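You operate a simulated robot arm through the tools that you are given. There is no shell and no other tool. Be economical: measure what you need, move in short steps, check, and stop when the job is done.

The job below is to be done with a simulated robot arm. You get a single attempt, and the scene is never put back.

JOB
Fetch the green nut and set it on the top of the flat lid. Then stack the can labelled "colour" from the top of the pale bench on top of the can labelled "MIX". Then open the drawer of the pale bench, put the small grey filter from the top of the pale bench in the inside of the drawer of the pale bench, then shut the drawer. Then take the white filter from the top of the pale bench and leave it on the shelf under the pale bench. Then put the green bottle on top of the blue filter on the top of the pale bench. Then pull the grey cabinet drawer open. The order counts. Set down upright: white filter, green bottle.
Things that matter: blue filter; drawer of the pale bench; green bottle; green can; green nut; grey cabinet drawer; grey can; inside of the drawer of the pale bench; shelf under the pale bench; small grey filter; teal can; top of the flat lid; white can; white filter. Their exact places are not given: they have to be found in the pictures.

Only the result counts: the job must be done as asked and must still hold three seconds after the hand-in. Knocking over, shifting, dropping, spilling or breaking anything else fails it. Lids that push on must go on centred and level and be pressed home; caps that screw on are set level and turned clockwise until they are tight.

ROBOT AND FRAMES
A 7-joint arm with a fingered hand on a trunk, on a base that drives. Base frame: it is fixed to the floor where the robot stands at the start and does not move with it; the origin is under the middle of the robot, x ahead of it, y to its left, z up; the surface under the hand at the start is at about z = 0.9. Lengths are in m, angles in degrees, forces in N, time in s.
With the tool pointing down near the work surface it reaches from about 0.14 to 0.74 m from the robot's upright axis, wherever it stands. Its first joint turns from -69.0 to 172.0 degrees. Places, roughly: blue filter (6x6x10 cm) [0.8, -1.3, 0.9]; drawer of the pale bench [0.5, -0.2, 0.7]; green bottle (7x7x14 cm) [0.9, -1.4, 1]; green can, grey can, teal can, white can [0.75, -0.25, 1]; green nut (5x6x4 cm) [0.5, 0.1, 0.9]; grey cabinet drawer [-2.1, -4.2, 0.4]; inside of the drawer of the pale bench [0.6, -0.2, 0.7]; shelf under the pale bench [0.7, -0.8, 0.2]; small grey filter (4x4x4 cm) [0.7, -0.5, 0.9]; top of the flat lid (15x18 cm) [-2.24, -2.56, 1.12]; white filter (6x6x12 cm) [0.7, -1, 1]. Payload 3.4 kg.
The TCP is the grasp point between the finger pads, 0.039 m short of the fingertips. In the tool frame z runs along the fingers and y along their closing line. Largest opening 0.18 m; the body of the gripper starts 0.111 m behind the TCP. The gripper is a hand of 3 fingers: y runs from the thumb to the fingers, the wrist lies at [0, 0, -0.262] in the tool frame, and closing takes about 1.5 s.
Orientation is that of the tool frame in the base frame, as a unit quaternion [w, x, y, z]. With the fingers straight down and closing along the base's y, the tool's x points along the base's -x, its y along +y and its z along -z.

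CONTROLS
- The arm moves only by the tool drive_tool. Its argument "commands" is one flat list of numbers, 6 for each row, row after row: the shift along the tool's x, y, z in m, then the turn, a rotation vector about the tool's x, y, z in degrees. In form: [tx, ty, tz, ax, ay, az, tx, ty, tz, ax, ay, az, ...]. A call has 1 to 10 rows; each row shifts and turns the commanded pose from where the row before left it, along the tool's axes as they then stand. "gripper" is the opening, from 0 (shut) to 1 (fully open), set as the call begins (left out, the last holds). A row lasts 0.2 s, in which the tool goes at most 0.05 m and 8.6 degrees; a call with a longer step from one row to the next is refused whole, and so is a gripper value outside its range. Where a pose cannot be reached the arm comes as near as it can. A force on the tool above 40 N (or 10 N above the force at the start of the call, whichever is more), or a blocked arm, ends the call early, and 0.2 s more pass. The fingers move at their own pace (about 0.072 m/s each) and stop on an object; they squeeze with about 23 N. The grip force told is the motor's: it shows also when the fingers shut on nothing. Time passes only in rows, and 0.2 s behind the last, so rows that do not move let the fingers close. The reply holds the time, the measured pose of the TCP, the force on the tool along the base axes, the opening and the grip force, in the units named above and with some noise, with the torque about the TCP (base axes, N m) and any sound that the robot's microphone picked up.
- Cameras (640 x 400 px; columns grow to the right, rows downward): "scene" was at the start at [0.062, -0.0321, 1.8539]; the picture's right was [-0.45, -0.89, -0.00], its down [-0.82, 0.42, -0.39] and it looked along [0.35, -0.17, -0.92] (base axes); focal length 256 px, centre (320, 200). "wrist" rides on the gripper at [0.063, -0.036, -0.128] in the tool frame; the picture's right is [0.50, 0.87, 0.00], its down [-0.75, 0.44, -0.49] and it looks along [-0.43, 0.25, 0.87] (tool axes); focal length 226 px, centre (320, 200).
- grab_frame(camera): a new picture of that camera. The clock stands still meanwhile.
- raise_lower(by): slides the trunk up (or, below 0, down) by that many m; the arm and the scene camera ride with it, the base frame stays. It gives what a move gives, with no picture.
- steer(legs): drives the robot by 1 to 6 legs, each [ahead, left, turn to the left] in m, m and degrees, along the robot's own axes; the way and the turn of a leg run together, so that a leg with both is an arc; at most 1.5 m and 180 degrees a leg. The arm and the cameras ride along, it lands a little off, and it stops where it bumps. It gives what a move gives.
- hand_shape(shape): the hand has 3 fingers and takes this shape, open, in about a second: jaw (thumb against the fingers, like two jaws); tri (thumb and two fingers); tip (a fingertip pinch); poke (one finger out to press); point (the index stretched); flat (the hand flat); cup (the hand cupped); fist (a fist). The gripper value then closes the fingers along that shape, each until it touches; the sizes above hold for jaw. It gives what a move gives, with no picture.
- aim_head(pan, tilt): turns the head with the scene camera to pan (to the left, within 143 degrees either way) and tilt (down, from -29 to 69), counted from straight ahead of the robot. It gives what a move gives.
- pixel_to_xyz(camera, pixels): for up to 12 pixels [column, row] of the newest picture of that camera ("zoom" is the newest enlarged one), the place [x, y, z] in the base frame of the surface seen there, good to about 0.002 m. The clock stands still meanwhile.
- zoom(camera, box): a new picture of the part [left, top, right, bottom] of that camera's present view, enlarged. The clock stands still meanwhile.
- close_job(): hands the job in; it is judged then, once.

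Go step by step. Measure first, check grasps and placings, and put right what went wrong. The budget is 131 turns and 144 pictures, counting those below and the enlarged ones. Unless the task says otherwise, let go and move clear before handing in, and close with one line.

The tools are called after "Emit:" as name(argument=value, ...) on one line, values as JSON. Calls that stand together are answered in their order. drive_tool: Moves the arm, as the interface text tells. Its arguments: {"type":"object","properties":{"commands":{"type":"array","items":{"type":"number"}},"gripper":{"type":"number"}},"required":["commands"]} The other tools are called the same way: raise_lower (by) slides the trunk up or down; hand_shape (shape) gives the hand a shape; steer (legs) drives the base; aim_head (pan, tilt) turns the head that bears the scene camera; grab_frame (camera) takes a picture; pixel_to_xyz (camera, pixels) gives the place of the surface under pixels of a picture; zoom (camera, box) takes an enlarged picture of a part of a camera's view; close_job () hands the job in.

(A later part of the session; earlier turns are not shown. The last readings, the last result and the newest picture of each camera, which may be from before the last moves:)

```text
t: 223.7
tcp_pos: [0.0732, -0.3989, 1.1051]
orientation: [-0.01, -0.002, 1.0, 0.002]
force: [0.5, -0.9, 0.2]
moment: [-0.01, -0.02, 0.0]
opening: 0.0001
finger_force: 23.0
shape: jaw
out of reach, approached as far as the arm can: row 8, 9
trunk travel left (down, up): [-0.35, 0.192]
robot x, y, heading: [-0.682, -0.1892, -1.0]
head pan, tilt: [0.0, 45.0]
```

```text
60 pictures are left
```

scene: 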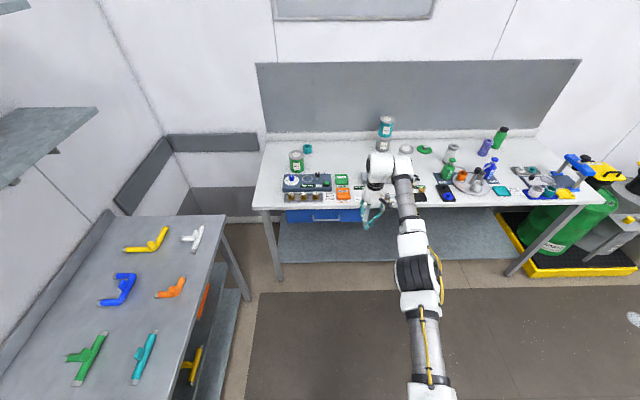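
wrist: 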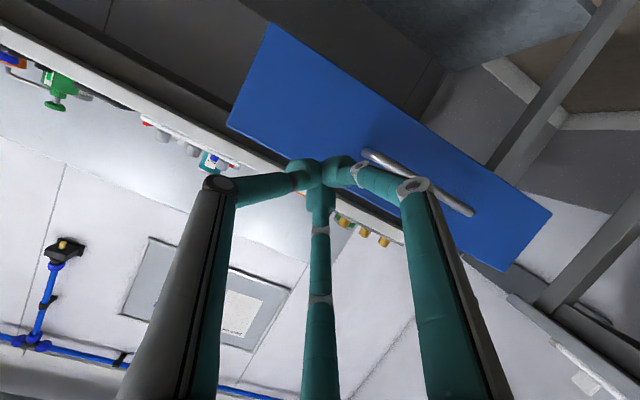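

The drawer is shut and the arm is stretched out. I'll draw the tool in, raise it, and drive to the white filter.

Emit:
drive_tool(commands=[0.045, 0, 0, 0, 0, 0, 0.04, 0, -0.028, 0, 0, 0, 0.04, 0, -0.028, 0, 0, 0, 0.04, 0, -0.028, 0, 0, 0, 0.04, 0, -0.028, 0, 0, 0, 0.04, 0, -0.028, 0, 0, 0, 0, 0, 0, 0, 0, 0], gripper=0.7)

Emit:
steer(legs=[[0, -0.65, 1], [0.78, 0, 0]])

Emit:
aim_head(pan=-10, tilt=55)

Emit:
grab_frame(camera="scene")

```text
t: 225.2
tcp_pos: [-0.1713, -0.3969, 1.2485]
orientation: [-0.01, -0.001, 1.0, 0.001]
force: [0.6, -0.6, -0.6]
moment: [0.0, 0.0, 0.01]
opening: 0.1256
finger_force: 0.0
shape: jaw
trunk travel left (down, up): [-0.35, 0.192]
robot x, y, heading: [-0.6835, -0.1902, -1.0]
head pan, tilt: [0.0, 45.0]
```

```text
t: 232.7
tcp_pos: [0.611, -1.0359, 1.2467]
orientation: [-0.008, -0.015, 1.0, 0.004]
force: [-0.7, -0.4, -0.3]
moment: [0.03, 0.01, 0.0]
opening: 0.1256
finger_force: 0.0
shape: jaw
trunk travel left (down, up): [-0.35, 0.192]
robot x, y, heading: [0.0962, -0.8311, 0.4]
head pan, tilt: [0.0, 45.0]
```

```text
t: 233.4
tcp_pos: [0.6074, -1.0293, 1.2508]
orientation: [-0.007, -0.015, 1.0, 0.002]
force: [-0.1, -0.9, 0.2]
moment: [0.01, 0.02, 0.03]
opening: 0.1258
finger_force: 0.0
shape: jaw
trunk travel left (down, up): [-0.35, 0.192]
robot x, y, heading: [0.0932, -0.8299, 0.6]
head pan, tilt: [-10.0, 55.0]
```

```text
59 pictures are left
```

scene: 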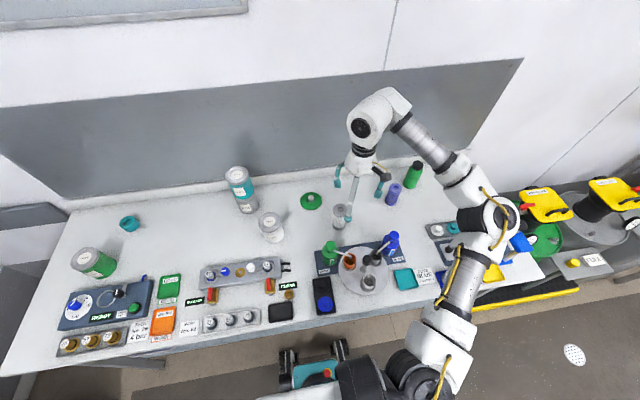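

The white filter is at (340,213), the blue filter at (394,193) and the green bottle at (412,175). I'll measure them.

Emit:
zoom(camera="scene", box=[310, 150, 440, 240])

Emit:
pixel_to_xyz(camera="scene", pixels=[[341, 206], [337, 225], [396, 187], [416, 164], [410, 180], [330, 246], [392, 238], [334, 220]])

Emit:
grab_frame(camera="wrist")

```text
4.44 times, centred on (375, 195) of scene
```

zoom: 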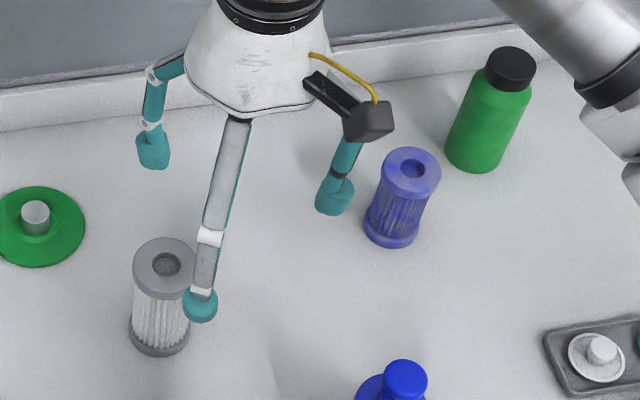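

```text
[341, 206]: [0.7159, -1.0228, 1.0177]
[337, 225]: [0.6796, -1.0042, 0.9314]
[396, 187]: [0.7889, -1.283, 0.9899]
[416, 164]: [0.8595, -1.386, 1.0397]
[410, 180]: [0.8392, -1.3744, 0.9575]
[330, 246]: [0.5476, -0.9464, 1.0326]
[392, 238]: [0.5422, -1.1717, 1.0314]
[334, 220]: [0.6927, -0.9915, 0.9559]
```

```text
57 pictures are left
```

wrist: 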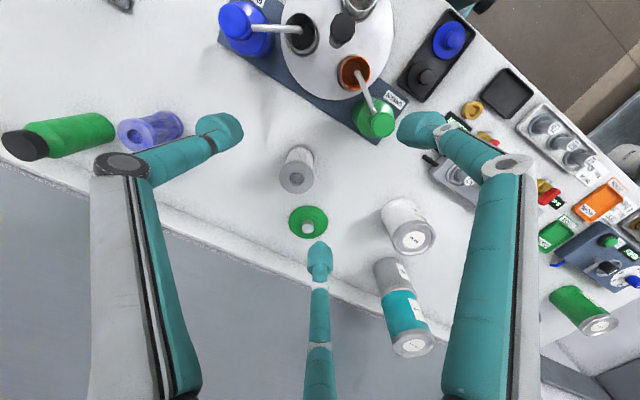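

Emit:
zoom(camera="wrist", box=[270, 140, 330, 200])

Emit:
pixel_to_xyz(camera="wrist", pixels=[[281, 180], [314, 180], [297, 168], [297, 193], [290, 171], [305, 189]])

```text
6.67 times, centred on (300, 170) of wrist
```

zoom: 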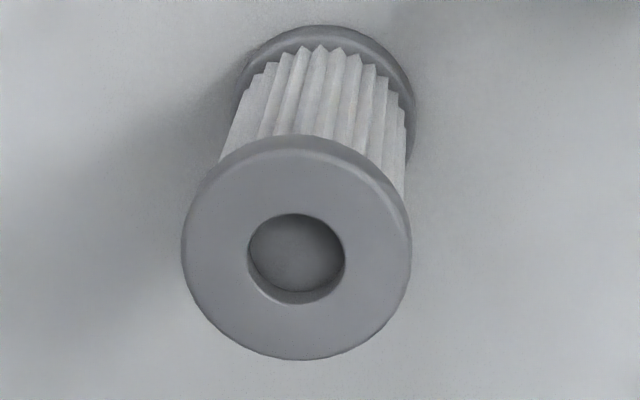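

```text
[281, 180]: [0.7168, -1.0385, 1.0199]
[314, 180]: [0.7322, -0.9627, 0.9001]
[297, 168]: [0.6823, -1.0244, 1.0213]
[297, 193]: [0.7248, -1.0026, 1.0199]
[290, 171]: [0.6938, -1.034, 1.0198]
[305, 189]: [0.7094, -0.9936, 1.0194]
```

Emit:
pixel_to_xyz(camera="zoom", pixels=[[195, 248], [400, 248], [297, 150], [297, 348], [225, 180], [370, 320]])

```text
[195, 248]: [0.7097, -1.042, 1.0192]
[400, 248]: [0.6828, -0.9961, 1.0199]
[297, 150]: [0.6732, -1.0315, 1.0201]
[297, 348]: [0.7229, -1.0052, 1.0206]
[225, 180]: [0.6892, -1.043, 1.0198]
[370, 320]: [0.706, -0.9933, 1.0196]
```

The filter's centre is (0.697,-1.018) with its top at 1.020. I'll move over it and down to z 1.07 first.

Emit:
drive_tool(commands=[-0.03, 0.003, 0, 0.23, -0.8, 0, -0.03, 0.003, 0, 0, 0, 0, -0.03, 0.003, 0, 0, 0, 0, 0, 0, 0.045, 0, 0, 0, 0, 0, 0.045, 0, 0, 0, 0, 0, 0.045, 0, 0, 0, 0, 0, 0.04, 0, 0, 0, 0, 0, 0, 0, 0, 0], gripper=0.65)

Emit:
grab_frame(camera="wrist")

```text
t: 235.2
tcp_pos: [0.6982, -1.0132, 1.0742]
orientation: [-0.002, -0.014, 1.0, -0.001]
force: [-0.4, -0.6, 0.2]
moment: [0.02, -0.01, -0.04]
opening: 0.1174
finger_force: 0.0
shape: jaw
trunk travel left (down, up): [-0.35, 0.192]
robot x, y, heading: [0.0989, -0.83, 0.7]
head pan, tilt: [-10.0, 55.0]
```

```text
55 pictures are left
```

wrist: 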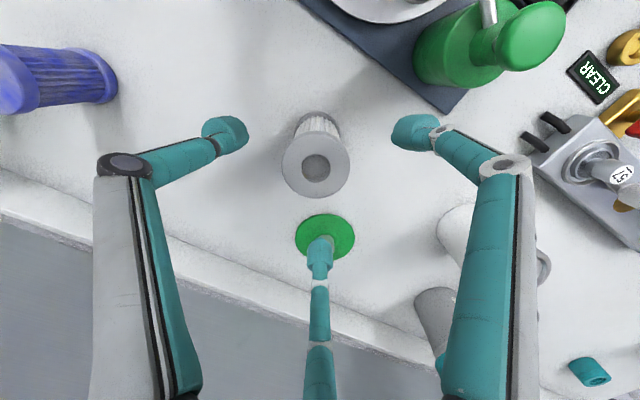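

Close to centred; a 5 mm correction is needed. I'll go down to z 0.99 and grip.

Emit:
drive_tool(commands=[0, -0.005, 0.03, 0, 0, 0, 0, 0, 0.03, 0, 0, 0, 0, 0, 0.024, 0, 0, 0])

Emit:
drive_tool(commands=[0, 0, 0, 0, 0, 0, 0, 0, 0, 0, 0, 0, 0, 0, 0, 0, 0, 0, 0, 0, 0, 0, 0, 0, 0, 0, 0, 0, 0, 0], gripper=0)

Emit:
drive_tool(commands=[0, 0, -0.03, 0, 0, 0, 0, 0, -0.05, 0, 0, 0, 0, 0, -0.05, 0, 0, 0, 0.02, 0, -0.04, 0, 0, 0, 0.04, 0, -0.03, 0, 0, 0, 0.045, 0, 0, 0, 0, 0, 0.045, 0, 0, 0, 0, 0])

Emit:
grab_frame(camera="wrist")

```text
t: 236.0
tcp_pos: [0.6975, -1.0171, 0.9886]
orientation: [-0.001, -0.015, 1.0, -0.002]
force: [-0.3, 0.3, 0.5]
moment: [-0.05, 0.0, -0.01]
opening: 0.1176
finger_force: 0.0
shape: jaw
trunk travel left (down, up): [-0.35, 0.192]
robot x, y, heading: [0.0946, -0.8248, 0.4]
head pan, tilt: [-10.0, 55.0]
```

```text
t: 237.2
tcp_pos: [0.6972, -1.0171, 0.9902]
orientation: [-0.001, -0.015, 1.0, -0.002]
force: [-0.9, 0.6, 0.3]
moment: [0.0, -0.01, 0.02]
opening: 0.0526
finger_force: 22.9
shape: jaw
trunk travel left (down, up): [-0.35, 0.192]
robot x, y, heading: [0.0986, -0.826, 0.4]
head pan, tilt: [-10.0, 55.0]
```

```text
t: 238.8
tcp_pos: [0.5442, -1.0239, 1.1908]
orientation: [0.001, -0.015, 1.0, -0.002]
force: [-1.0, -0.2, -0.4]
moment: [0.01, 0.01, 0.01]
opening: 0.0528
finger_force: 22.6
shape: jaw
trunk travel left (down, up): [-0.35, 0.192]
robot x, y, heading: [0.0954, -0.8265, 0.5]
head pan, tilt: [-10.0, 55.0]
```

```text
54 pictures are left
```

wrist: 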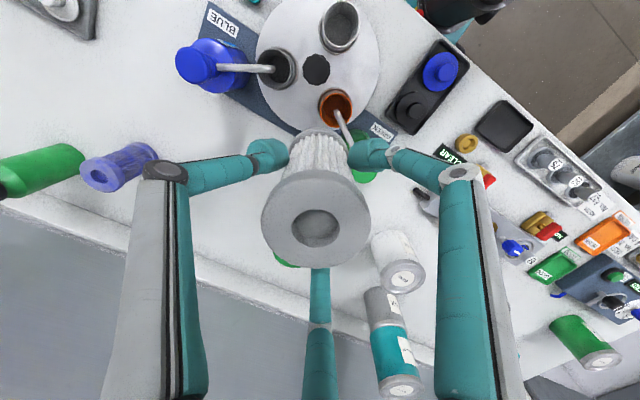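

The white filter is held. I'll back away from the bench and look at the shelf.

Emit:
steer(legs=[[-0.58, 0.0, 0]])

Emit:
raise_lower(by=-0.345)

Emit:
aim_head(pan=0, tilt=45)

Emit:
grab_frame(camera="scene")

```text
t: 242.1
tcp_pos: [-0.0352, -1.0277, 1.1882]
orientation: [-0.001, -0.019, 1.0, -0.001]
force: [0.8, -0.5, -1.2]
moment: [0.03, 0.03, -0.01]
opening: 0.0529
finger_force: 22.9
shape: jaw
trunk travel left (down, up): [-0.35, 0.192]
robot x, y, heading: [-0.4894, -0.8364, 1.2]
head pan, tilt: [-10.0, 55.0]
```

```text
t: 245.5
tcp_pos: [-0.0403, -1.0242, 0.8459]
orientation: [0.001, -0.02, 1.0, -0.003]
force: [0.3, -0.7, -1.0]
moment: [0.02, 0.04, 0.0]
opening: 0.0527
finger_force: 23.3
shape: jaw
trunk travel left (down, up): [-0.005, 0.537]
robot x, y, heading: [-0.4875, -0.8352, 0.9]
head pan, tilt: [-10.0, 55.0]
```

```text
t: 246.2
tcp_pos: [-0.0388, -1.023, 0.8457]
orientation: [0.0, -0.019, 1.0, -0.003]
force: [0.1, 0.0, -0.9]
moment: [0.02, -0.01, -0.04]
opening: 0.0528
finger_force: 22.5
shape: jaw
trunk travel left (down, up): [-0.005, 0.537]
robot x, y, heading: [-0.4905, -0.8378, 1.0]
head pan, tilt: [0.0, 45.0]
```

```text
53 pictures are left
```

scene: 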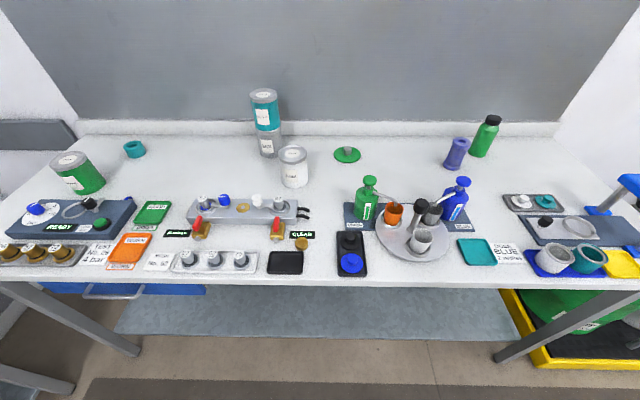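

The shelf is free, with its front at row ~338. I'll measure the shelf and the bench front.

Emit:
pixel_to_xyz(camera="scene", pixels=[[320, 330], [320, 336], [320, 342], [320, 300], [420, 310], [320, 287], [320, 281], [500, 345]])

Emit:
drive_tool(commands=[0, 0, 0.045, 0, 0, 0, 0, 0, 0.045, 0, 0, 0, 0, 0, 0.045, 0, 0, 0, 0, 0, 0.045, 0, 0, 0, 0, 0, 0.045, 0, 0, 0, 0, 0, 0, 0, 0, 0])

Emit:
grab_frame(camera="scene")

```text
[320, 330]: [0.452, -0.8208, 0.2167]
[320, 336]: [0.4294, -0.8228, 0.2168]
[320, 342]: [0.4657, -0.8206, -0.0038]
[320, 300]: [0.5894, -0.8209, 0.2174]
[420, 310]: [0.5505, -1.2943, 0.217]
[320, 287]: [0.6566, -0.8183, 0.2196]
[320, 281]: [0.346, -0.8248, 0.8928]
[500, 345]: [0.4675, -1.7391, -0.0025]
```

```text
t: 247.6
tcp_pos: [-0.0383, -1.0246, 0.6217]
orientation: [0.0, -0.02, 1.0, -0.003]
force: [-0.4, 0.1, -0.7]
moment: [0.01, -0.03, 0.0]
opening: 0.053
finger_force: 22.6
shape: jaw
trunk travel left (down, up): [-0.005, 0.537]
robot x, y, heading: [-0.4915, -0.8366, 1.0]
head pan, tilt: [0.0, 45.0]
```

```text
52 pictures are left
```

scene: 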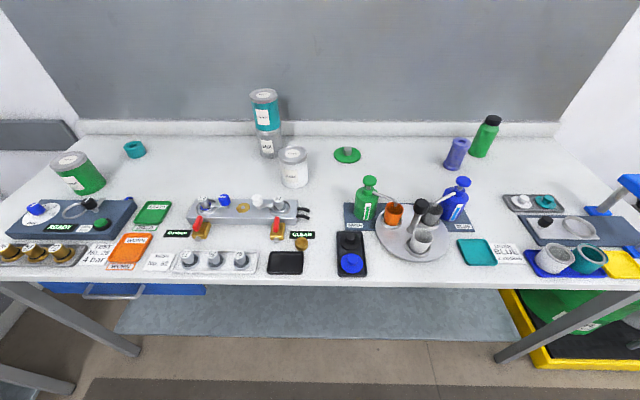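

The shelf front is at x 0.425, z 0.217. I'll lower further to z≈0.34 and view the arm from above.

Emit:
drive_tool(commands=[0, 0, 0.045, 0, 0, 0, 0, 0, 0.045, 0, 0, 0, 0, 0, 0.045, 0, 0, 0, 0, 0, 0.045, 0, 0, 0, 0, 0, 0.045, 0, 0, 0, 0, 0, 0.04, 0, 0, 0, 0, 0, 0, 0, 0, 0])

Emit:
aim_head(pan=-10, tilt=68)

Emit:
grab_frame(camera="scene")

```text
t: 249.2
tcp_pos: [-0.0405, -1.0259, 0.3559]
orientation: [0.001, -0.019, 1.0, -0.003]
force: [0.0, 0.3, -1.4]
moment: [0.0, 0.0, 0.01]
opening: 0.0527
finger_force: 22.9
shape: jaw
trunk travel left (down, up): [-0.005, 0.537]
robot x, y, heading: [-0.4877, -0.84, 1.0]
head pan, tilt: [0.0, 45.0]
```

```text
t: 250.1
tcp_pos: [-0.041, -1.0247, 0.3559]
orientation: [0.0, -0.019, 1.0, -0.004]
force: [-0.1, -0.2, -0.2]
moment: [-0.01, -0.01, 0.01]
opening: 0.0527
finger_force: 23.0
shape: jaw
trunk travel left (down, up): [-0.005, 0.537]
robot x, y, heading: [-0.4893, -0.8375, 1.1]
head pan, tilt: [-10.0, 68.0]
```

```text
51 pictures are left
```

scene: 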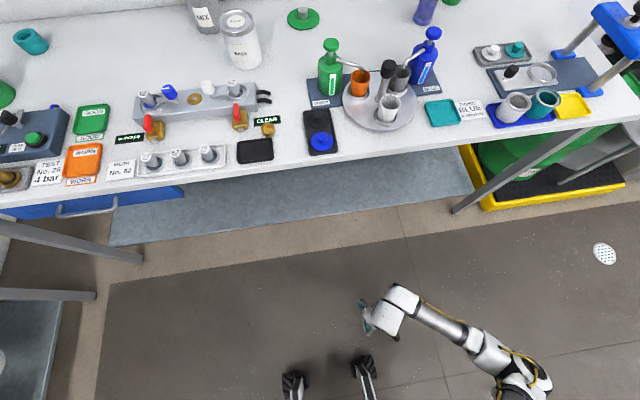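

The arm reaches low. I'll measure the arm's highest parts before driving it under the bench.

Emit:
pixel_to_xyz(camera="scene", pixels=[[402, 293], [440, 322], [485, 345], [515, 372], [540, 385], [515, 395], [455, 210], [270, 190]])

```text
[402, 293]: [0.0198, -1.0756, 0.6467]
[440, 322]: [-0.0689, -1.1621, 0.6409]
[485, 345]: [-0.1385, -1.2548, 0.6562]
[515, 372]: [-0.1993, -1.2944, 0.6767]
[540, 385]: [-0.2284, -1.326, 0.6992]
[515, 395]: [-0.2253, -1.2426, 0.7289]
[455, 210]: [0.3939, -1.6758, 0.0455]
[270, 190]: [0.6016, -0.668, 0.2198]
```

The arm's top is at z≈0.73, below the bench top. I'll drive 0.56 m ahead so the filter comes over the shelf.

Emit:
steer(legs=[[0.3, 0, 0], [0.26, 0, 0]])

Emit:
grab_frame(camera="wrist")

```text
t: 253.6
tcp_pos: [0.526, -1.008, 0.3555]
orientation: [0.0, -0.022, 1.0, -0.003]
force: [-0.3, -0.5, -0.8]
moment: [0.0, -0.01, 0.01]
opening: 0.0525
finger_force: 23.3
shape: jaw
trunk travel left (down, up): [-0.005, 0.537]
robot x, y, heading: [0.0784, -0.8247, 1.7]
head pan, tilt: [-10.0, 68.0]
```

```text
50 pictures are left
```

wrist: 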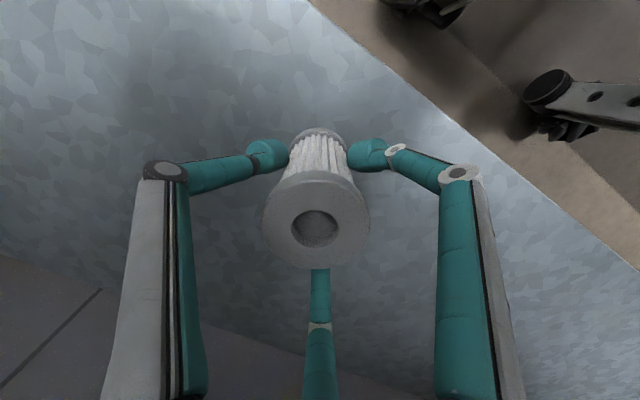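

The filter is over the shelf, clear of the front edge. I'll lower it to the shelf in steps.

Emit:
drive_tool(commands=[0, 0, 0.02, 0, 0, 0, 0, 0, 0.016, 0, 0, 0, 0, 0, 0.006, 0, 0, 0, 0, 0, 0, 0, 0, 0])

Emit:
drive_tool(commands=[0, 0, 0.003, 0, 0, 0, 0, 0, 0, 0, 0, 0])

Emit:
drive_tool(commands=[0, 0, 0.002, 0, 0, 0, 0, 0, 0, 0, 0, 0])

```text
t: 254.6
tcp_pos: [0.5248, -1.0071, 0.3155]
orientation: [0.003, -0.022, 1.0, -0.006]
force: [-1.3, -0.6, -1.2]
moment: [-0.02, 0.0, 0.02]
opening: 0.0523
finger_force: 23.0
shape: jaw
trunk travel left (down, up): [-0.005, 0.537]
robot x, y, heading: [0.0775, -0.8284, 1.3]
head pan, tilt: [-10.0, 68.0]
```

```text
t: 255.2
tcp_pos: [0.5254, -1.0073, 0.3133]
orientation: [0.003, -0.022, 1.0, -0.006]
force: [-0.1, -0.2, -1.2]
moment: [0.02, -0.01, -0.02]
opening: 0.0526
finger_force: 22.9
shape: jaw
trunk travel left (down, up): [-0.005, 0.537]
robot x, y, heading: [0.0726, -0.8237, 1.6]
head pan, tilt: [-10.0, 68.0]
```

```text
t: 255.8
tcp_pos: [0.5268, -1.0073, 0.3107]
orientation: [0.002, -0.023, 1.0, -0.005]
force: [0.5, 0.0, -1.0]
moment: [-0.03, 0.01, 0.02]
opening: 0.0523
finger_force: 23.4
shape: jaw
trunk travel left (down, up): [-0.005, 0.537]
robot x, y, heading: [0.075, -0.8275, 1.7]
head pan, tilt: [-10.0, 68.0]
```

Emit:
drive_tool(commands=[0, 0, 0.002, 0, 0, 0, 0, 0, 0, 0, 0, 0])

Emit:
drive_tool(commands=[0, 0, 0.002, 0, 0, 0, 0, 0, 0, 0, 0, 0])

```text
t: 256.4
tcp_pos: [0.5262, -1.0083, 0.3098]
orientation: [0.003, -0.024, 1.0, -0.006]
force: [0.4, 0.0, 7.8]
moment: [-0.01, 0.02, 0.01]
opening: 0.053
finger_force: 23.0
shape: jaw
trunk travel left (down, up): [-0.005, 0.537]
robot x, y, heading: [0.0776, -0.8251, 1.6]
head pan, tilt: [-10.0, 68.0]
```

```text
t: 257.0
tcp_pos: [0.5244, -1.0073, 0.308]
orientation: [0.004, -0.022, 1.0, -0.005]
force: [-0.7, 0.5, 22.2]
moment: [-0.12, 0.05, -0.03]
opening: 0.0532
finger_force: 23.4
shape: jaw
trunk travel left (down, up): [-0.005, 0.537]
robot x, y, heading: [0.0741, -0.8263, 1.2]
head pan, tilt: [-10.0, 68.0]
```

Firm contact. I'll ease up 2 mm, release, rise 10 cm (still below the bench), and look.

Emit:
drive_tool(commands=[0, 0, -0.0025, 0, 0, 0, 0, 0, 0, 0, 0, 0])

Emit:
drive_tool(commands=[0, 0, 0, 0, 0, 0, 0, 0, 0, 0, 0, 0, 0, 0, 0, 0, 0, 0, 0, 0, 0, 0, 0, 0, 0, 0, -0.025, 0, 0, 0, 0, 0, -0.04, 0, 0, 0, 0, 0, -0.035, 0, 0, 0], gripper=0.55)

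Emit:
grab_frame(camera="wrist")

```text
t: 257.6
tcp_pos: [0.5246, -1.0078, 0.3088]
orientation: [0.001, -0.022, 1.0, -0.005]
force: [1.8, 0.8, 4.7]
moment: [-0.05, -0.03, 0.01]
opening: 0.0529
finger_force: 23.1
shape: jaw
trunk travel left (down, up): [-0.005, 0.537]
robot x, y, heading: [0.0735, -0.8262, 1.5]
head pan, tilt: [-10.0, 68.0]
```

```text
t: 259.2
tcp_pos: [0.5239, -1.0064, 0.4084]
orientation: [0.002, -0.023, 1.0, -0.006]
force: [0.0, -0.7, 0.6]
moment: [0.0, 0.0, -0.02]
opening: 0.0986
finger_force: 0.1
shape: jaw
trunk travel left (down, up): [-0.005, 0.537]
robot x, y, heading: [0.0749, -0.8223, 1.6]
head pan, tilt: [-10.0, 68.0]
```

```text
49 pictures are left
```

wrist: 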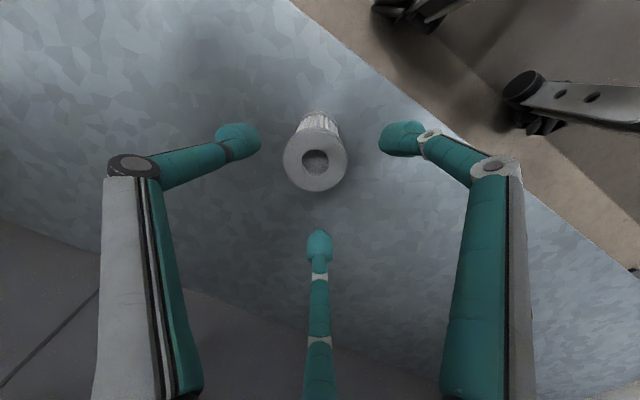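

The white filter stands upright on the shelf. I'll back out from under the bench, then raise the trunk and arm.

Emit:
steer(legs=[[-0.56, 0, 0]])

Emit:
raise_lower(by=0.345)

Emit:
drive_tool(commands=[0, 0, -0.05, 0, 0, 0, 0, 0, -0.05, 0, 0, 0, 0, 0, -0.05, 0, 0, 0, 0, 0, -0.05, 0, 0, 0, 0, 0, -0.05, 0, 0, 0, 0, 0, -0.05, 0, 0, 0, 0, 0, -0.05, 0, 0, 0, 0, 0, -0.05, 0, 0, 0, 0, 0, -0.05, 0, 0, 0, 0, 0, -0.04, 0, 0, 0])

Emit:
aim_head(pan=-20, tilt=45)

Emit:
grab_frame(camera="scene")

```text
t: 262.4
tcp_pos: [-0.023, -1.0213, 0.4086]
orientation: [0.003, -0.022, 1.0, -0.006]
force: [-0.3, 0.3, -0.3]
moment: [0.0, 0.02, -0.02]
opening: 0.0985
finger_force: 0.2
shape: jaw
trunk travel left (down, up): [-0.005, 0.537]
robot x, y, heading: [-0.4684, -0.839, 1.5]
head pan, tilt: [-10.0, 68.0]
```

```text
t: 265.7
tcp_pos: [-0.0249, -1.0218, 0.7549]
orientation: [0.004, -0.023, 1.0, -0.007]
force: [-0.2, -0.7, 0.2]
moment: [0.01, 0.01, -0.01]
opening: 0.0985
finger_force: 0.0
shape: jaw
trunk travel left (down, up): [-0.35, 0.192]
robot x, y, heading: [-0.4704, -0.8392, 1.5]
head pan, tilt: [-10.0, 68.0]
```

```text
t: 267.9
tcp_pos: [-0.0297, -1.0136, 1.2466]
orientation: [0.004, -0.022, 1.0, -0.007]
force: [0.3, -0.4, -0.2]
moment: [-0.01, 0.02, -0.01]
opening: 0.0988
finger_force: 0.1
shape: jaw
trunk travel left (down, up): [-0.35, 0.192]
robot x, y, heading: [-0.4746, -0.8372, 1.4]
head pan, tilt: [-10.0, 68.0]
```

```text
t: 268.8
tcp_pos: [-0.0296, -1.0134, 1.2446]
orientation: [0.005, -0.022, 1.0, -0.007]
force: [1.1, -0.3, 0.8]
moment: [0.01, 0.03, -0.01]
opening: 0.0986
finger_force: 0.0
shape: jaw
trunk travel left (down, up): [-0.35, 0.192]
robot x, y, heading: [-0.469, -0.8397, 1.5]
head pan, tilt: [-20.0, 45.0]
```

```text
48 pictures are left
```

scene: 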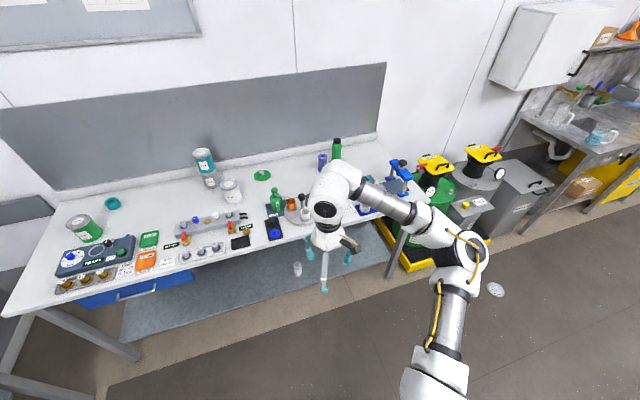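

The white filter stands on the shelf (297,268). Before driving to the bottle I'll check the height of the blue clamp and bins at the bench's right end.

Emit:
zoom(camera="scene", box=[270, 120, 510, 270])

Emit:
pixel_to_xyz(camera="scene", pixels=[[393, 164], [402, 172], [425, 158], [430, 162], [480, 148], [500, 155], [337, 141], [322, 156], [410, 165]])

```text
2.67 times, centred on (390, 195) of scene
```

zoom: 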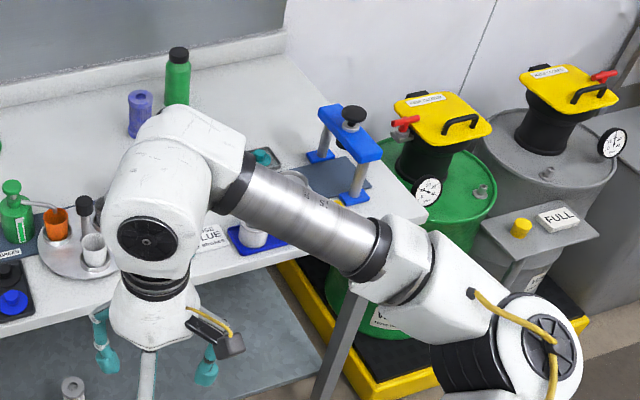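

```text
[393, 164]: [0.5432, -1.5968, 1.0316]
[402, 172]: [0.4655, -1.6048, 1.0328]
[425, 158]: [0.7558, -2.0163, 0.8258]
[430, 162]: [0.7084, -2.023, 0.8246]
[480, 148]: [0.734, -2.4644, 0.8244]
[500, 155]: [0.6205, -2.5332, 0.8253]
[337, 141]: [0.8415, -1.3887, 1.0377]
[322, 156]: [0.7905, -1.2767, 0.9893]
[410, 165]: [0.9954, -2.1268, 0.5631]
```

The clamp top is only z≈1.04, so the elbow clears it. I'll drive in front of the bottle.

Emit:
steer(legs=[[0, -0.42, -1.5], [0.65, 0, 0]])

Emit:
aim_head(pan=5, tilt=50)

Emit:
grab_frame(camera="scene")

Emit:
grab_frame(camera="wrist")

```text
t: 274.5
tcp_pos: [0.6062, -1.4455, 1.2444]
orientation: [0.005, -0.011, 1.0, -0.005]
force: [-0.2, 0.2, -0.2]
moment: [-0.04, 0.03, 0.03]
opening: 0.0983
finger_force: 0.1
shape: jaw
trunk travel left (down, up): [-0.35, 0.192]
robot x, y, heading: [0.1675, -1.2581, 0.3]
head pan, tilt: [-20.0, 45.0]
```

```text
t: 275.4
tcp_pos: [0.6044, -1.4385, 1.2466]
orientation: [0.006, -0.011, 1.0, -0.009]
force: [0.8, -0.6, 0.1]
moment: [0.01, 0.0, -0.02]
opening: 0.0986
finger_force: 0.1
shape: jaw
trunk travel left (down, up): [-0.35, 0.192]
robot x, y, heading: [0.1668, -1.2569, 0.1]
head pan, tilt: [5.0, 50.0]
```

```text
46 pictures are left
```

scene: 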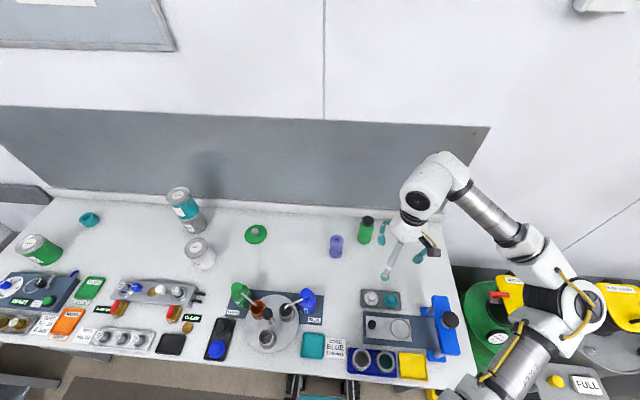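

```text
45 pictures are left
```

wrist: 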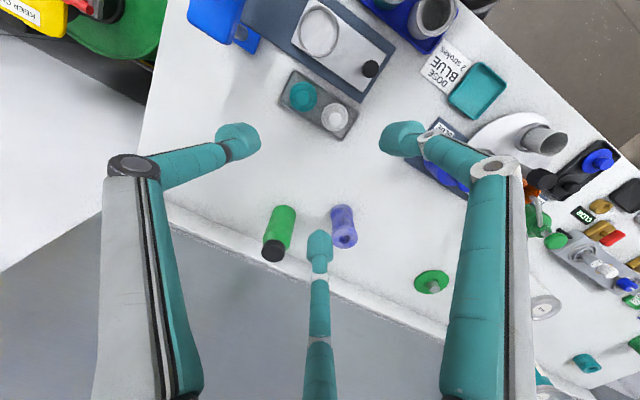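

Bottle and blue filter are both visible, at (366,225) and (336,243). I'll enlarge and measure them.

Emit:
zoom(camera="scene", box=[318, 205, 390, 265])

Emit:
pixel_to_xyz(camera="wrist", pixels=[[273, 250], [262, 250], [285, 250], [273, 240], [273, 260], [345, 236], [334, 236], [355, 236], [345, 227], [345, 246], [280, 215], [276, 233]])

```text
6.67 times, centred on (354, 235) of scene
```

zoom: 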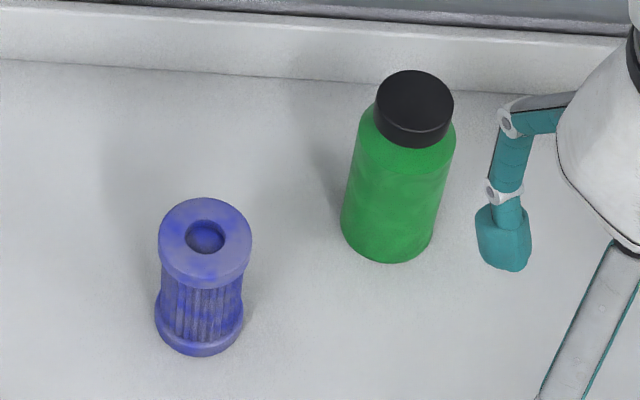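

```text
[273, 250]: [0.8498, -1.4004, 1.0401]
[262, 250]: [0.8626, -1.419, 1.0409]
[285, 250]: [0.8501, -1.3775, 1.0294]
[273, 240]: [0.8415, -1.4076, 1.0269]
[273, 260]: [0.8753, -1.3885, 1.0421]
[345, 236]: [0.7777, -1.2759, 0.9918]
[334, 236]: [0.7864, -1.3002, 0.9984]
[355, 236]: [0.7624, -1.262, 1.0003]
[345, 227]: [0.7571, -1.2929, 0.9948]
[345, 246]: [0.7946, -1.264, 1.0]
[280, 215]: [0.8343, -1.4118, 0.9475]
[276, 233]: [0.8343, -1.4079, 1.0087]
```

Emit:
pixel_to_xyz(camera="zoom", pixels=[[163, 240], [246, 240], [205, 203], [205, 275], [385, 95], [445, 100], [415, 76], [415, 122], [350, 200], [445, 200], [397, 200]])

```text
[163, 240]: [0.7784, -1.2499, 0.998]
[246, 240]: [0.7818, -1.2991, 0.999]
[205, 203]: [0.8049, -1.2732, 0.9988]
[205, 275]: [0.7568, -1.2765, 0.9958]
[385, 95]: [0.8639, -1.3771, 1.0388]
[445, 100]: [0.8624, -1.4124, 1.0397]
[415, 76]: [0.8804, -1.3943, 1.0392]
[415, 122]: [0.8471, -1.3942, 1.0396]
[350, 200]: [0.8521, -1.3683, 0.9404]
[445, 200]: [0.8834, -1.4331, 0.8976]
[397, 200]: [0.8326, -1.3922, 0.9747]
```

Blue filter: centre (0.781,-1.2745), top 0.999. Bottle: centre (0.864,-1.395), top 1.040. I'll lower to z≈1.15, level the tool and move over the bottle.

Emit:
drive_tool(commands=[0, 0, 0.045, -1.03, 0.69, 0, 0, 0, 0.045, 0, 0, 0, -0.0434, 0.0063, 0, 0, 0, 0, -0.0434, 0.0063, 0, 0, 0, 0, -0.0434, 0.0063, 0, 0, 0, 0, -0.0434, 0.0063, 0, 0, 0, 0, -0.0434, 0.0063, 0, 0, 0, 0, -0.0434, 0.0063, 0, 0, 0, 0, 0, 0, 0, 0, 0, 0], gripper=0.7)

Emit:
grab_frame(camera="wrist")

```text
t: 277.4
tcp_pos: [0.8664, -1.3888, 1.1575]
orientation: [0.0, -0.011, 1.0, -0.001]
force: [-1.0, 0.4, -0.4]
moment: [-0.02, -0.01, 0.03]
opening: 0.1256
finger_force: 0.1
shape: jaw
trunk travel left (down, up): [-0.35, 0.192]
robot x, y, heading: [0.1677, -1.259, 0.1]
head pan, tilt: [5.0, 50.0]
```

```text
43 pictures are left
```

wrist: 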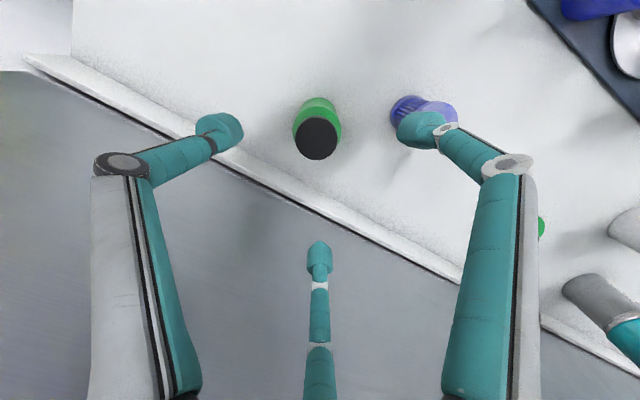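

Emit:
pixel_to_xyz(camera="wrist", pixels=[[300, 138], [335, 138], [318, 122], [318, 154], [319, 262], [310, 225], [330, 240], [318, 232]])

```text
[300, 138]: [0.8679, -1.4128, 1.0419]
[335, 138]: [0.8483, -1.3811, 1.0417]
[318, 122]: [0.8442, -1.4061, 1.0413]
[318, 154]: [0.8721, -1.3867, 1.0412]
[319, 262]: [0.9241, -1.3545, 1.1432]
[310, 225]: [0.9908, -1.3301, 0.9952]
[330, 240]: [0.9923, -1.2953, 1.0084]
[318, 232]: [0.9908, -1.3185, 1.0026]
```

The cap centre is (0.859,-1.396), and the rear finger has 6 cm to the wall. I'll centre, go down to z 0.967 and check before gripping.

Emit:
drive_tool(commands=[0.0065, -0.0072, 0, 0, 0, 0, 0, 0, 0.04, 0, 0, 0, 0, 0, 0.04, 0, 0, 0, 0, 0, 0.04, 0, 0, 0, 0, 0, 0.04, 0, 0, 0, 0, 0, 0.03, 0, 0, 0])

Emit:
grab_frame(camera="wrist")

```text
t: 278.8
tcp_pos: [0.8565, -1.4008, 0.9659]
orientation: [-0.001, -0.011, 1.0, 0.0]
force: [-0.7, -0.2, -0.5]
moment: [0.01, 0.0, -0.01]
opening: 0.1256
finger_force: 0.1
shape: jaw
trunk travel left (down, up): [-0.35, 0.192]
robot x, y, heading: [0.1645, -1.2606, 0.0]
head pan, tilt: [5.0, 50.0]
```

```text
42 pictures are left
```

wrist: 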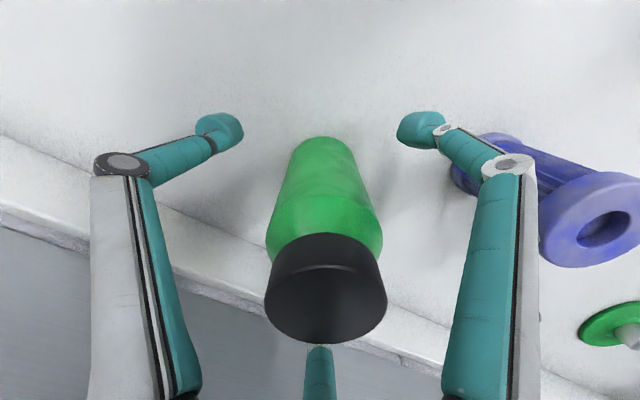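

Good clearance all round. I'll close on the bottle.

Emit:
drive_tool(commands=[0, 0, 0, 0, 0, 0, 0, 0, 0, 0, 0, 0, 0, 0, 0, 0, 0, 0, 0, 0, 0, 0, 0, 0, 0, 0, 0, 0, 0, 0], gripper=0)

Emit:
drive_tool(commands=[0, 0, -0.03, 0, 0, 0, 0, 0, -0.05, 0, 0, 0, 0, 0, -0.05, 0, 0, 0, 0, 0, -0.05, 0, 0, 0, 0, 0, 0, 0, 0, 0])

Emit:
grab_frame(camera="wrist")

Emit:
zoom(camera="scene", box=[310, 150, 420, 265])

```text
t: 280.0
tcp_pos: [0.8571, -1.4021, 0.966]
orientation: [-0.001, -0.011, 1.0, 0.0]
force: [-0.1, -0.1, 0.2]
moment: [-0.03, 0.02, 0.0]
opening: 0.0504
finger_force: 23.1
shape: jaw
trunk travel left (down, up): [-0.35, 0.192]
robot x, y, heading: [0.1697, -1.2577, 0.3]
head pan, tilt: [5.0, 50.0]
```

```text
t: 281.2
tcp_pos: [0.8593, -1.4035, 1.147]
orientation: [-0.002, -0.012, 1.0, -0.001]
force: [0.1, -0.2, -3.0]
moment: [0.0, 0.03, -0.03]
opening: 0.0507
finger_force: 22.8
shape: jaw
trunk travel left (down, up): [-0.35, 0.192]
robot x, y, heading: [0.1719, -1.2611, 0.5]
head pan, tilt: [5.0, 50.0]
```

```text
41 pictures are left
```

wrist: 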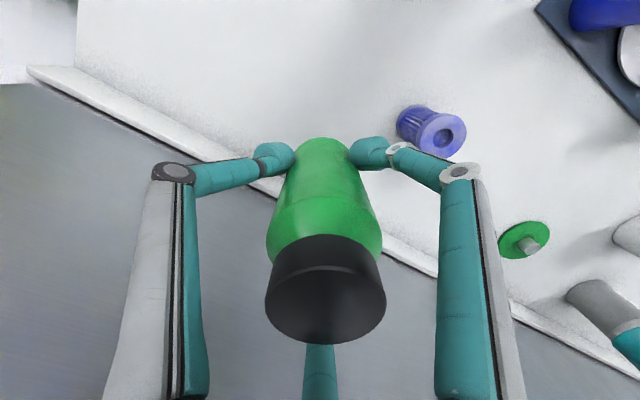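

```text
3.48 times, centred on (365, 208) of scene
```

zoom: 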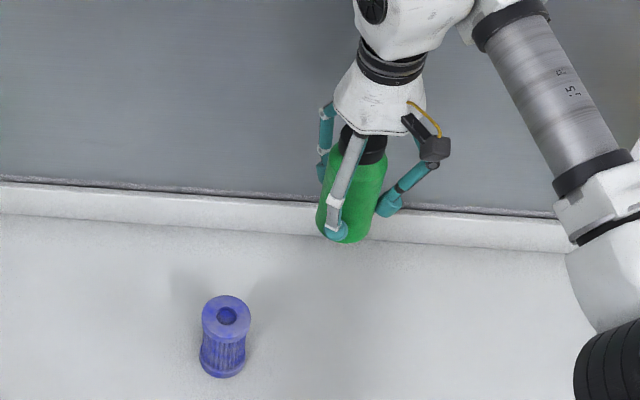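

The bottle is held upright. I'll carry it over the blue filter, with its bottom at z≈1.08.

Emit:
drive_tool(commands=[0.0188, 0.0323, 0, 0, 0, 0, 0.0188, 0.0323, 0, 0, 0, 0, 0.0188, 0.0323, 0, 0, 0, 0, 0.0188, 0.0323, 0, 0, 0, 0, 0, 0, 0, 0, 0, 0, 0, 0, 0, 0, 0, 0])

Emit:
zoom(camera="scene", box=[300, 190, 372, 262])

Emit:
grab_frame(camera="wrist")

```text
t: 282.6
tcp_pos: [0.7797, -1.2737, 1.1461]
orientation: [-0.001, -0.011, 1.0, 0.0]
force: [0.7, 0.5, -2.7]
moment: [-0.02, 0.01, -0.01]
opening: 0.0505
finger_force: 23.4
shape: jaw
trunk travel left (down, up): [-0.35, 0.192]
robot x, y, heading: [0.1665, -1.2565, 0.1]
head pan, tilt: [5.0, 50.0]
```

```text
5.56 times, centred on (336, 226) of scene
```

zoom: 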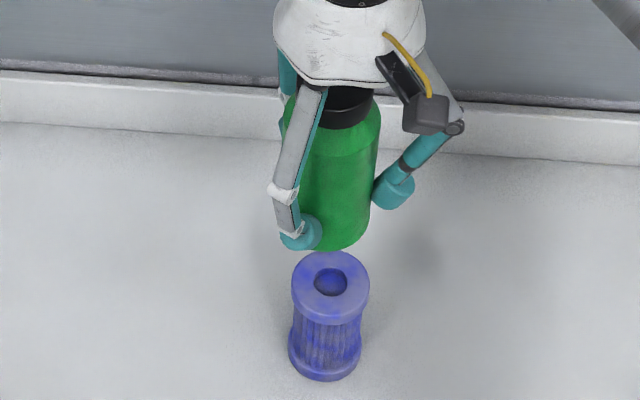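

```text
38 pictures are left
```

wrist: 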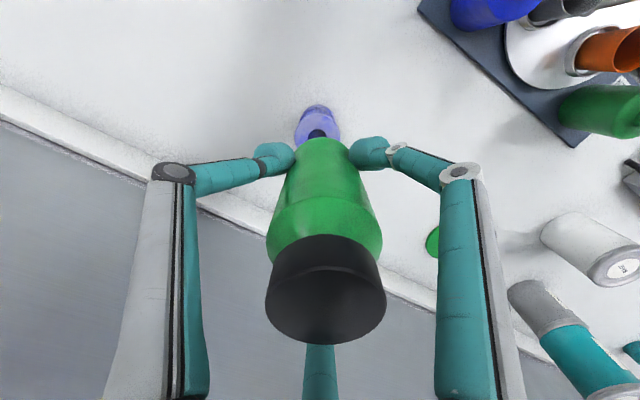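

Emit:
pixel_to_xyz(camera="zoom", pixels=[[330, 225], [345, 225], [362, 215], [345, 190], [325, 190], [370, 180], [345, 115], [330, 118], [360, 112], [296, 285], [365, 285], [330, 310]])

```text
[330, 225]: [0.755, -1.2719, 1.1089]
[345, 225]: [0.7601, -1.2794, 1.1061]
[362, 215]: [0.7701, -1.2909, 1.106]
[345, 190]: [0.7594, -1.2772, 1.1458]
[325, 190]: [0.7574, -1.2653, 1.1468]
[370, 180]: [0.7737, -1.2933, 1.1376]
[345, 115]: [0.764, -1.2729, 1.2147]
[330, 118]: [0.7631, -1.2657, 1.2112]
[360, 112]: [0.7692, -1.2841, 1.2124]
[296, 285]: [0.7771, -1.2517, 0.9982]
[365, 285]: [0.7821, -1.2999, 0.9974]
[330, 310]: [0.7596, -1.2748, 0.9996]
```

The bottle seems about 3–5 mm off towards +x,+y. I'll correct that and lower to just above the filter.

Emit:
drive_tool(commands=[0.0026, -0.0054, 0.02, 0, 0, 0, 0, 0, 0.03, 0, 0, 0, 0, 0, 0.02, 0, 0, 0, 0, 0, 0, 0, 0, 0])

Emit:
zoom(camera="scene", box=[300, 195, 372, 262])

Emit:
grab_frame(camera="wrist")

```text
t: 283.6
tcp_pos: [0.7784, -1.2784, 1.0767]
orientation: [-0.001, -0.011, 1.0, 0.001]
force: [0.0, -0.2, -3.8]
moment: [-0.02, 0.0, 0.03]
opening: 0.0503
finger_force: 23.3
shape: jaw
trunk travel left (down, up): [-0.35, 0.192]
robot x, y, heading: [0.1665, -1.2587, 0.2]
head pan, tilt: [5.0, 50.0]
```

```text
5.97 times, centred on (336, 228) of scene
```

zoom: 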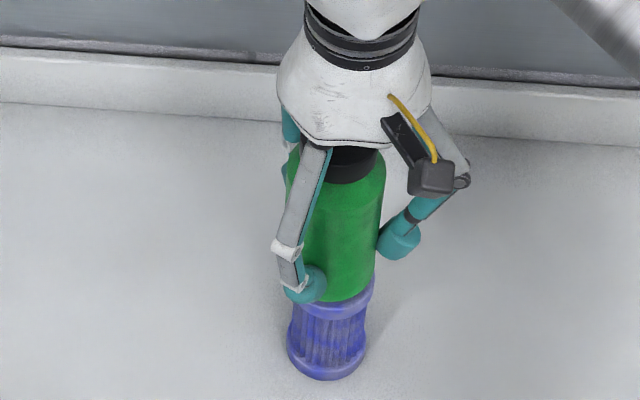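

```text
36 pictures are left
```

wrist: 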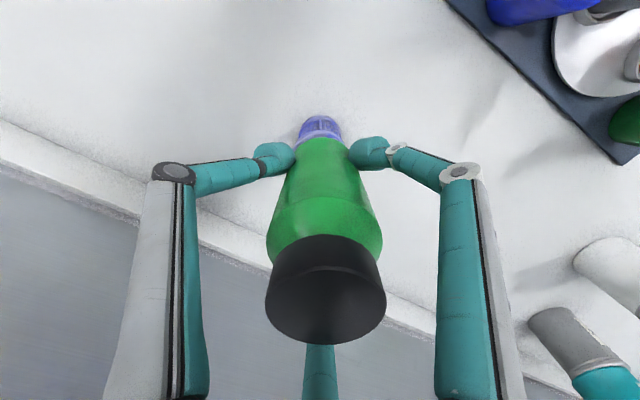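

The bottle looks centred on the filter in both views. I'll lower slowly to contact.

Emit:
drive_tool(commands=[0, 0, 0.004, 0, 0, 0, 0, 0, 0.003, 0, 0, 0, 0, 0, 0, 0, 0, 0])

Emit:
drive_tool(commands=[0, 0, 0.002, 0, 0, 0, 0, 0, 0, 0, 0, 0])

Emit:
drive_tool(commands=[0, 0, 0.0015, 0, 0, 0, 0, 0, 0, 0, 0, 0])

```text
t: 284.4
tcp_pos: [0.778, -1.2781, 1.0695]
orientation: [-0.001, -0.012, 1.0, 0.0]
force: [-0.3, 0.3, -3.0]
moment: [0.01, 0.02, -0.01]
opening: 0.0508
finger_force: 23.4
shape: jaw
trunk travel left (down, up): [-0.35, 0.192]
robot x, y, heading: [0.1684, -1.2596, 0.3]
head pan, tilt: [5.0, 50.0]
```

```text
t: 285.0
tcp_pos: [0.7769, -1.2785, 1.0667]
orientation: [-0.001, -0.011, 1.0, 0.001]
force: [-0.3, -0.9, -1.8]
moment: [0.01, 0.04, 0.0]
opening: 0.0505
finger_force: 23.1
shape: jaw
trunk travel left (down, up): [-0.35, 0.192]
robot x, y, heading: [0.1715, -1.2575, 0.1]
head pan, tilt: [5.0, 50.0]
```

```text
t: 285.6
tcp_pos: [0.7779, -1.2792, 1.0663]
orientation: [-0.001, -0.011, 1.0, 0.0]
force: [-0.6, 0.5, -1.8]
moment: [0.02, -0.01, -0.03]
opening: 0.0504
finger_force: 23.0
shape: jaw
trunk travel left (down, up): [-0.35, 0.192]
robot x, y, heading: [0.1656, -1.2563, 0.1]
head pan, tilt: [5.0, 50.0]
```

Emit:
drive_tool(commands=[0, 0, 0.0015, 0, 0, 0, 0, 0, 0, 0, 0, 0])

Emit:
drive_tool(commands=[0, 0, 0.001, 0, 0, 0, 0, 0, 0, 0, 0, 0])

```text
t: 286.2
tcp_pos: [0.7772, -1.2784, 1.0647]
orientation: [-0.001, -0.011, 1.0, 0.0]
force: [0.0, 0.6, 5.7]
moment: [-0.03, -0.06, 0.02]
opening: 0.0506
finger_force: 22.6
shape: jaw
trunk travel left (down, up): [-0.35, 0.192]
robot x, y, heading: [0.1671, -1.2578, 0.3]
head pan, tilt: [5.0, 50.0]
```

```text
t: 286.8
tcp_pos: [0.7756, -1.2785, 1.0648]
orientation: [0.001, -0.012, 1.0, -0.001]
force: [1.0, -0.1, 10.7]
moment: [0.02, -0.04, 0.01]
opening: 0.0507
finger_force: 22.9
shape: jaw
trunk travel left (down, up): [-0.35, 0.192]
robot x, y, heading: [0.1674, -1.2548, 0.1]
head pan, tilt: [5.0, 50.0]
```

Contact with nearly no torque. I'll ease up 1 mm and release.

Emit:
drive_tool(commands=[0, 0, -0.0012, 0, 0, 0, 0, 0, 0, 0, 0, 0])

Emit:
drive_tool(commands=[0, 0, 0, 0, 0, 0, 0, 0, 0, 0, 0, 0, 0, 0, 0, 0, 0, 0, 0, 0, 0, 0, 0, 0, 0, 0, 0, 0, 0, 0], gripper=0.65)

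Emit:
drive_tool(commands=[0, 0, -0.03, 0, 0, 0, 0, 0, -0.04, 0, 0, 0, 0, 0, -0.05, 0, 0, 0, 0, 0, -0.05, 0, 0, 0, 0, 0, -0.02, 0, 0, 0])

Emit:
grab_frame(camera="wrist")

Emit:
zoom(camera="scene", box=[290, 185, 382, 265])

```text
t: 287.4
tcp_pos: [0.7777, -1.2791, 1.0647]
orientation: [-0.001, -0.012, 1.0, -0.001]
force: [1.2, 0.6, 10.2]
moment: [0.08, -0.11, 0.04]
opening: 0.0505
finger_force: 22.9
shape: jaw
trunk travel left (down, up): [-0.35, 0.192]
robot x, y, heading: [0.1704, -1.256, 0.3]
head pan, tilt: [5.0, 50.0]
```

```text
t: 288.6
tcp_pos: [0.7781, -1.2787, 1.0641]
orientation: [-0.001, -0.011, 1.0, 0.001]
force: [-0.6, -0.5, 0.0]
moment: [0.02, 0.0, 0.0]
opening: 0.1165
finger_force: 0.1
shape: jaw
trunk travel left (down, up): [-0.35, 0.192]
robot x, y, heading: [0.1689, -1.2578, 0.2]
head pan, tilt: [5.0, 50.0]
```

```text
t: 289.8
tcp_pos: [0.7786, -1.2776, 1.2548]
orientation: [0.0, -0.012, 1.0, 0.0]
force: [0.5, 0.0, 0.4]
moment: [-0.01, 0.04, -0.01]
opening: 0.1164
finger_force: 0.1
shape: jaw
trunk travel left (down, up): [-0.35, 0.192]
robot x, y, heading: [0.1686, -1.2571, 0.2]
head pan, tilt: [5.0, 50.0]
```

```text
35 pictures are left
```

wrist: 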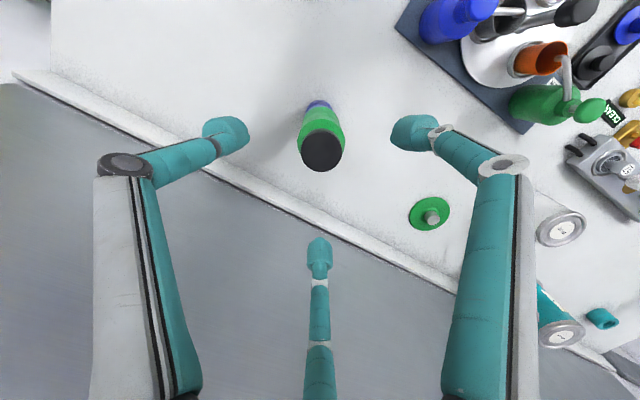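

```text
5.00 times, centred on (336, 225) of scene
```

zoom: 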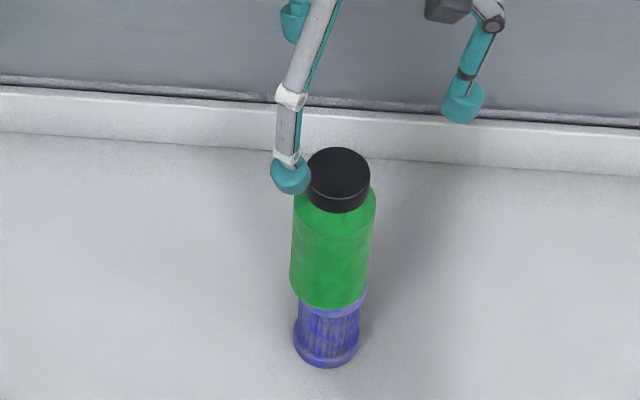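

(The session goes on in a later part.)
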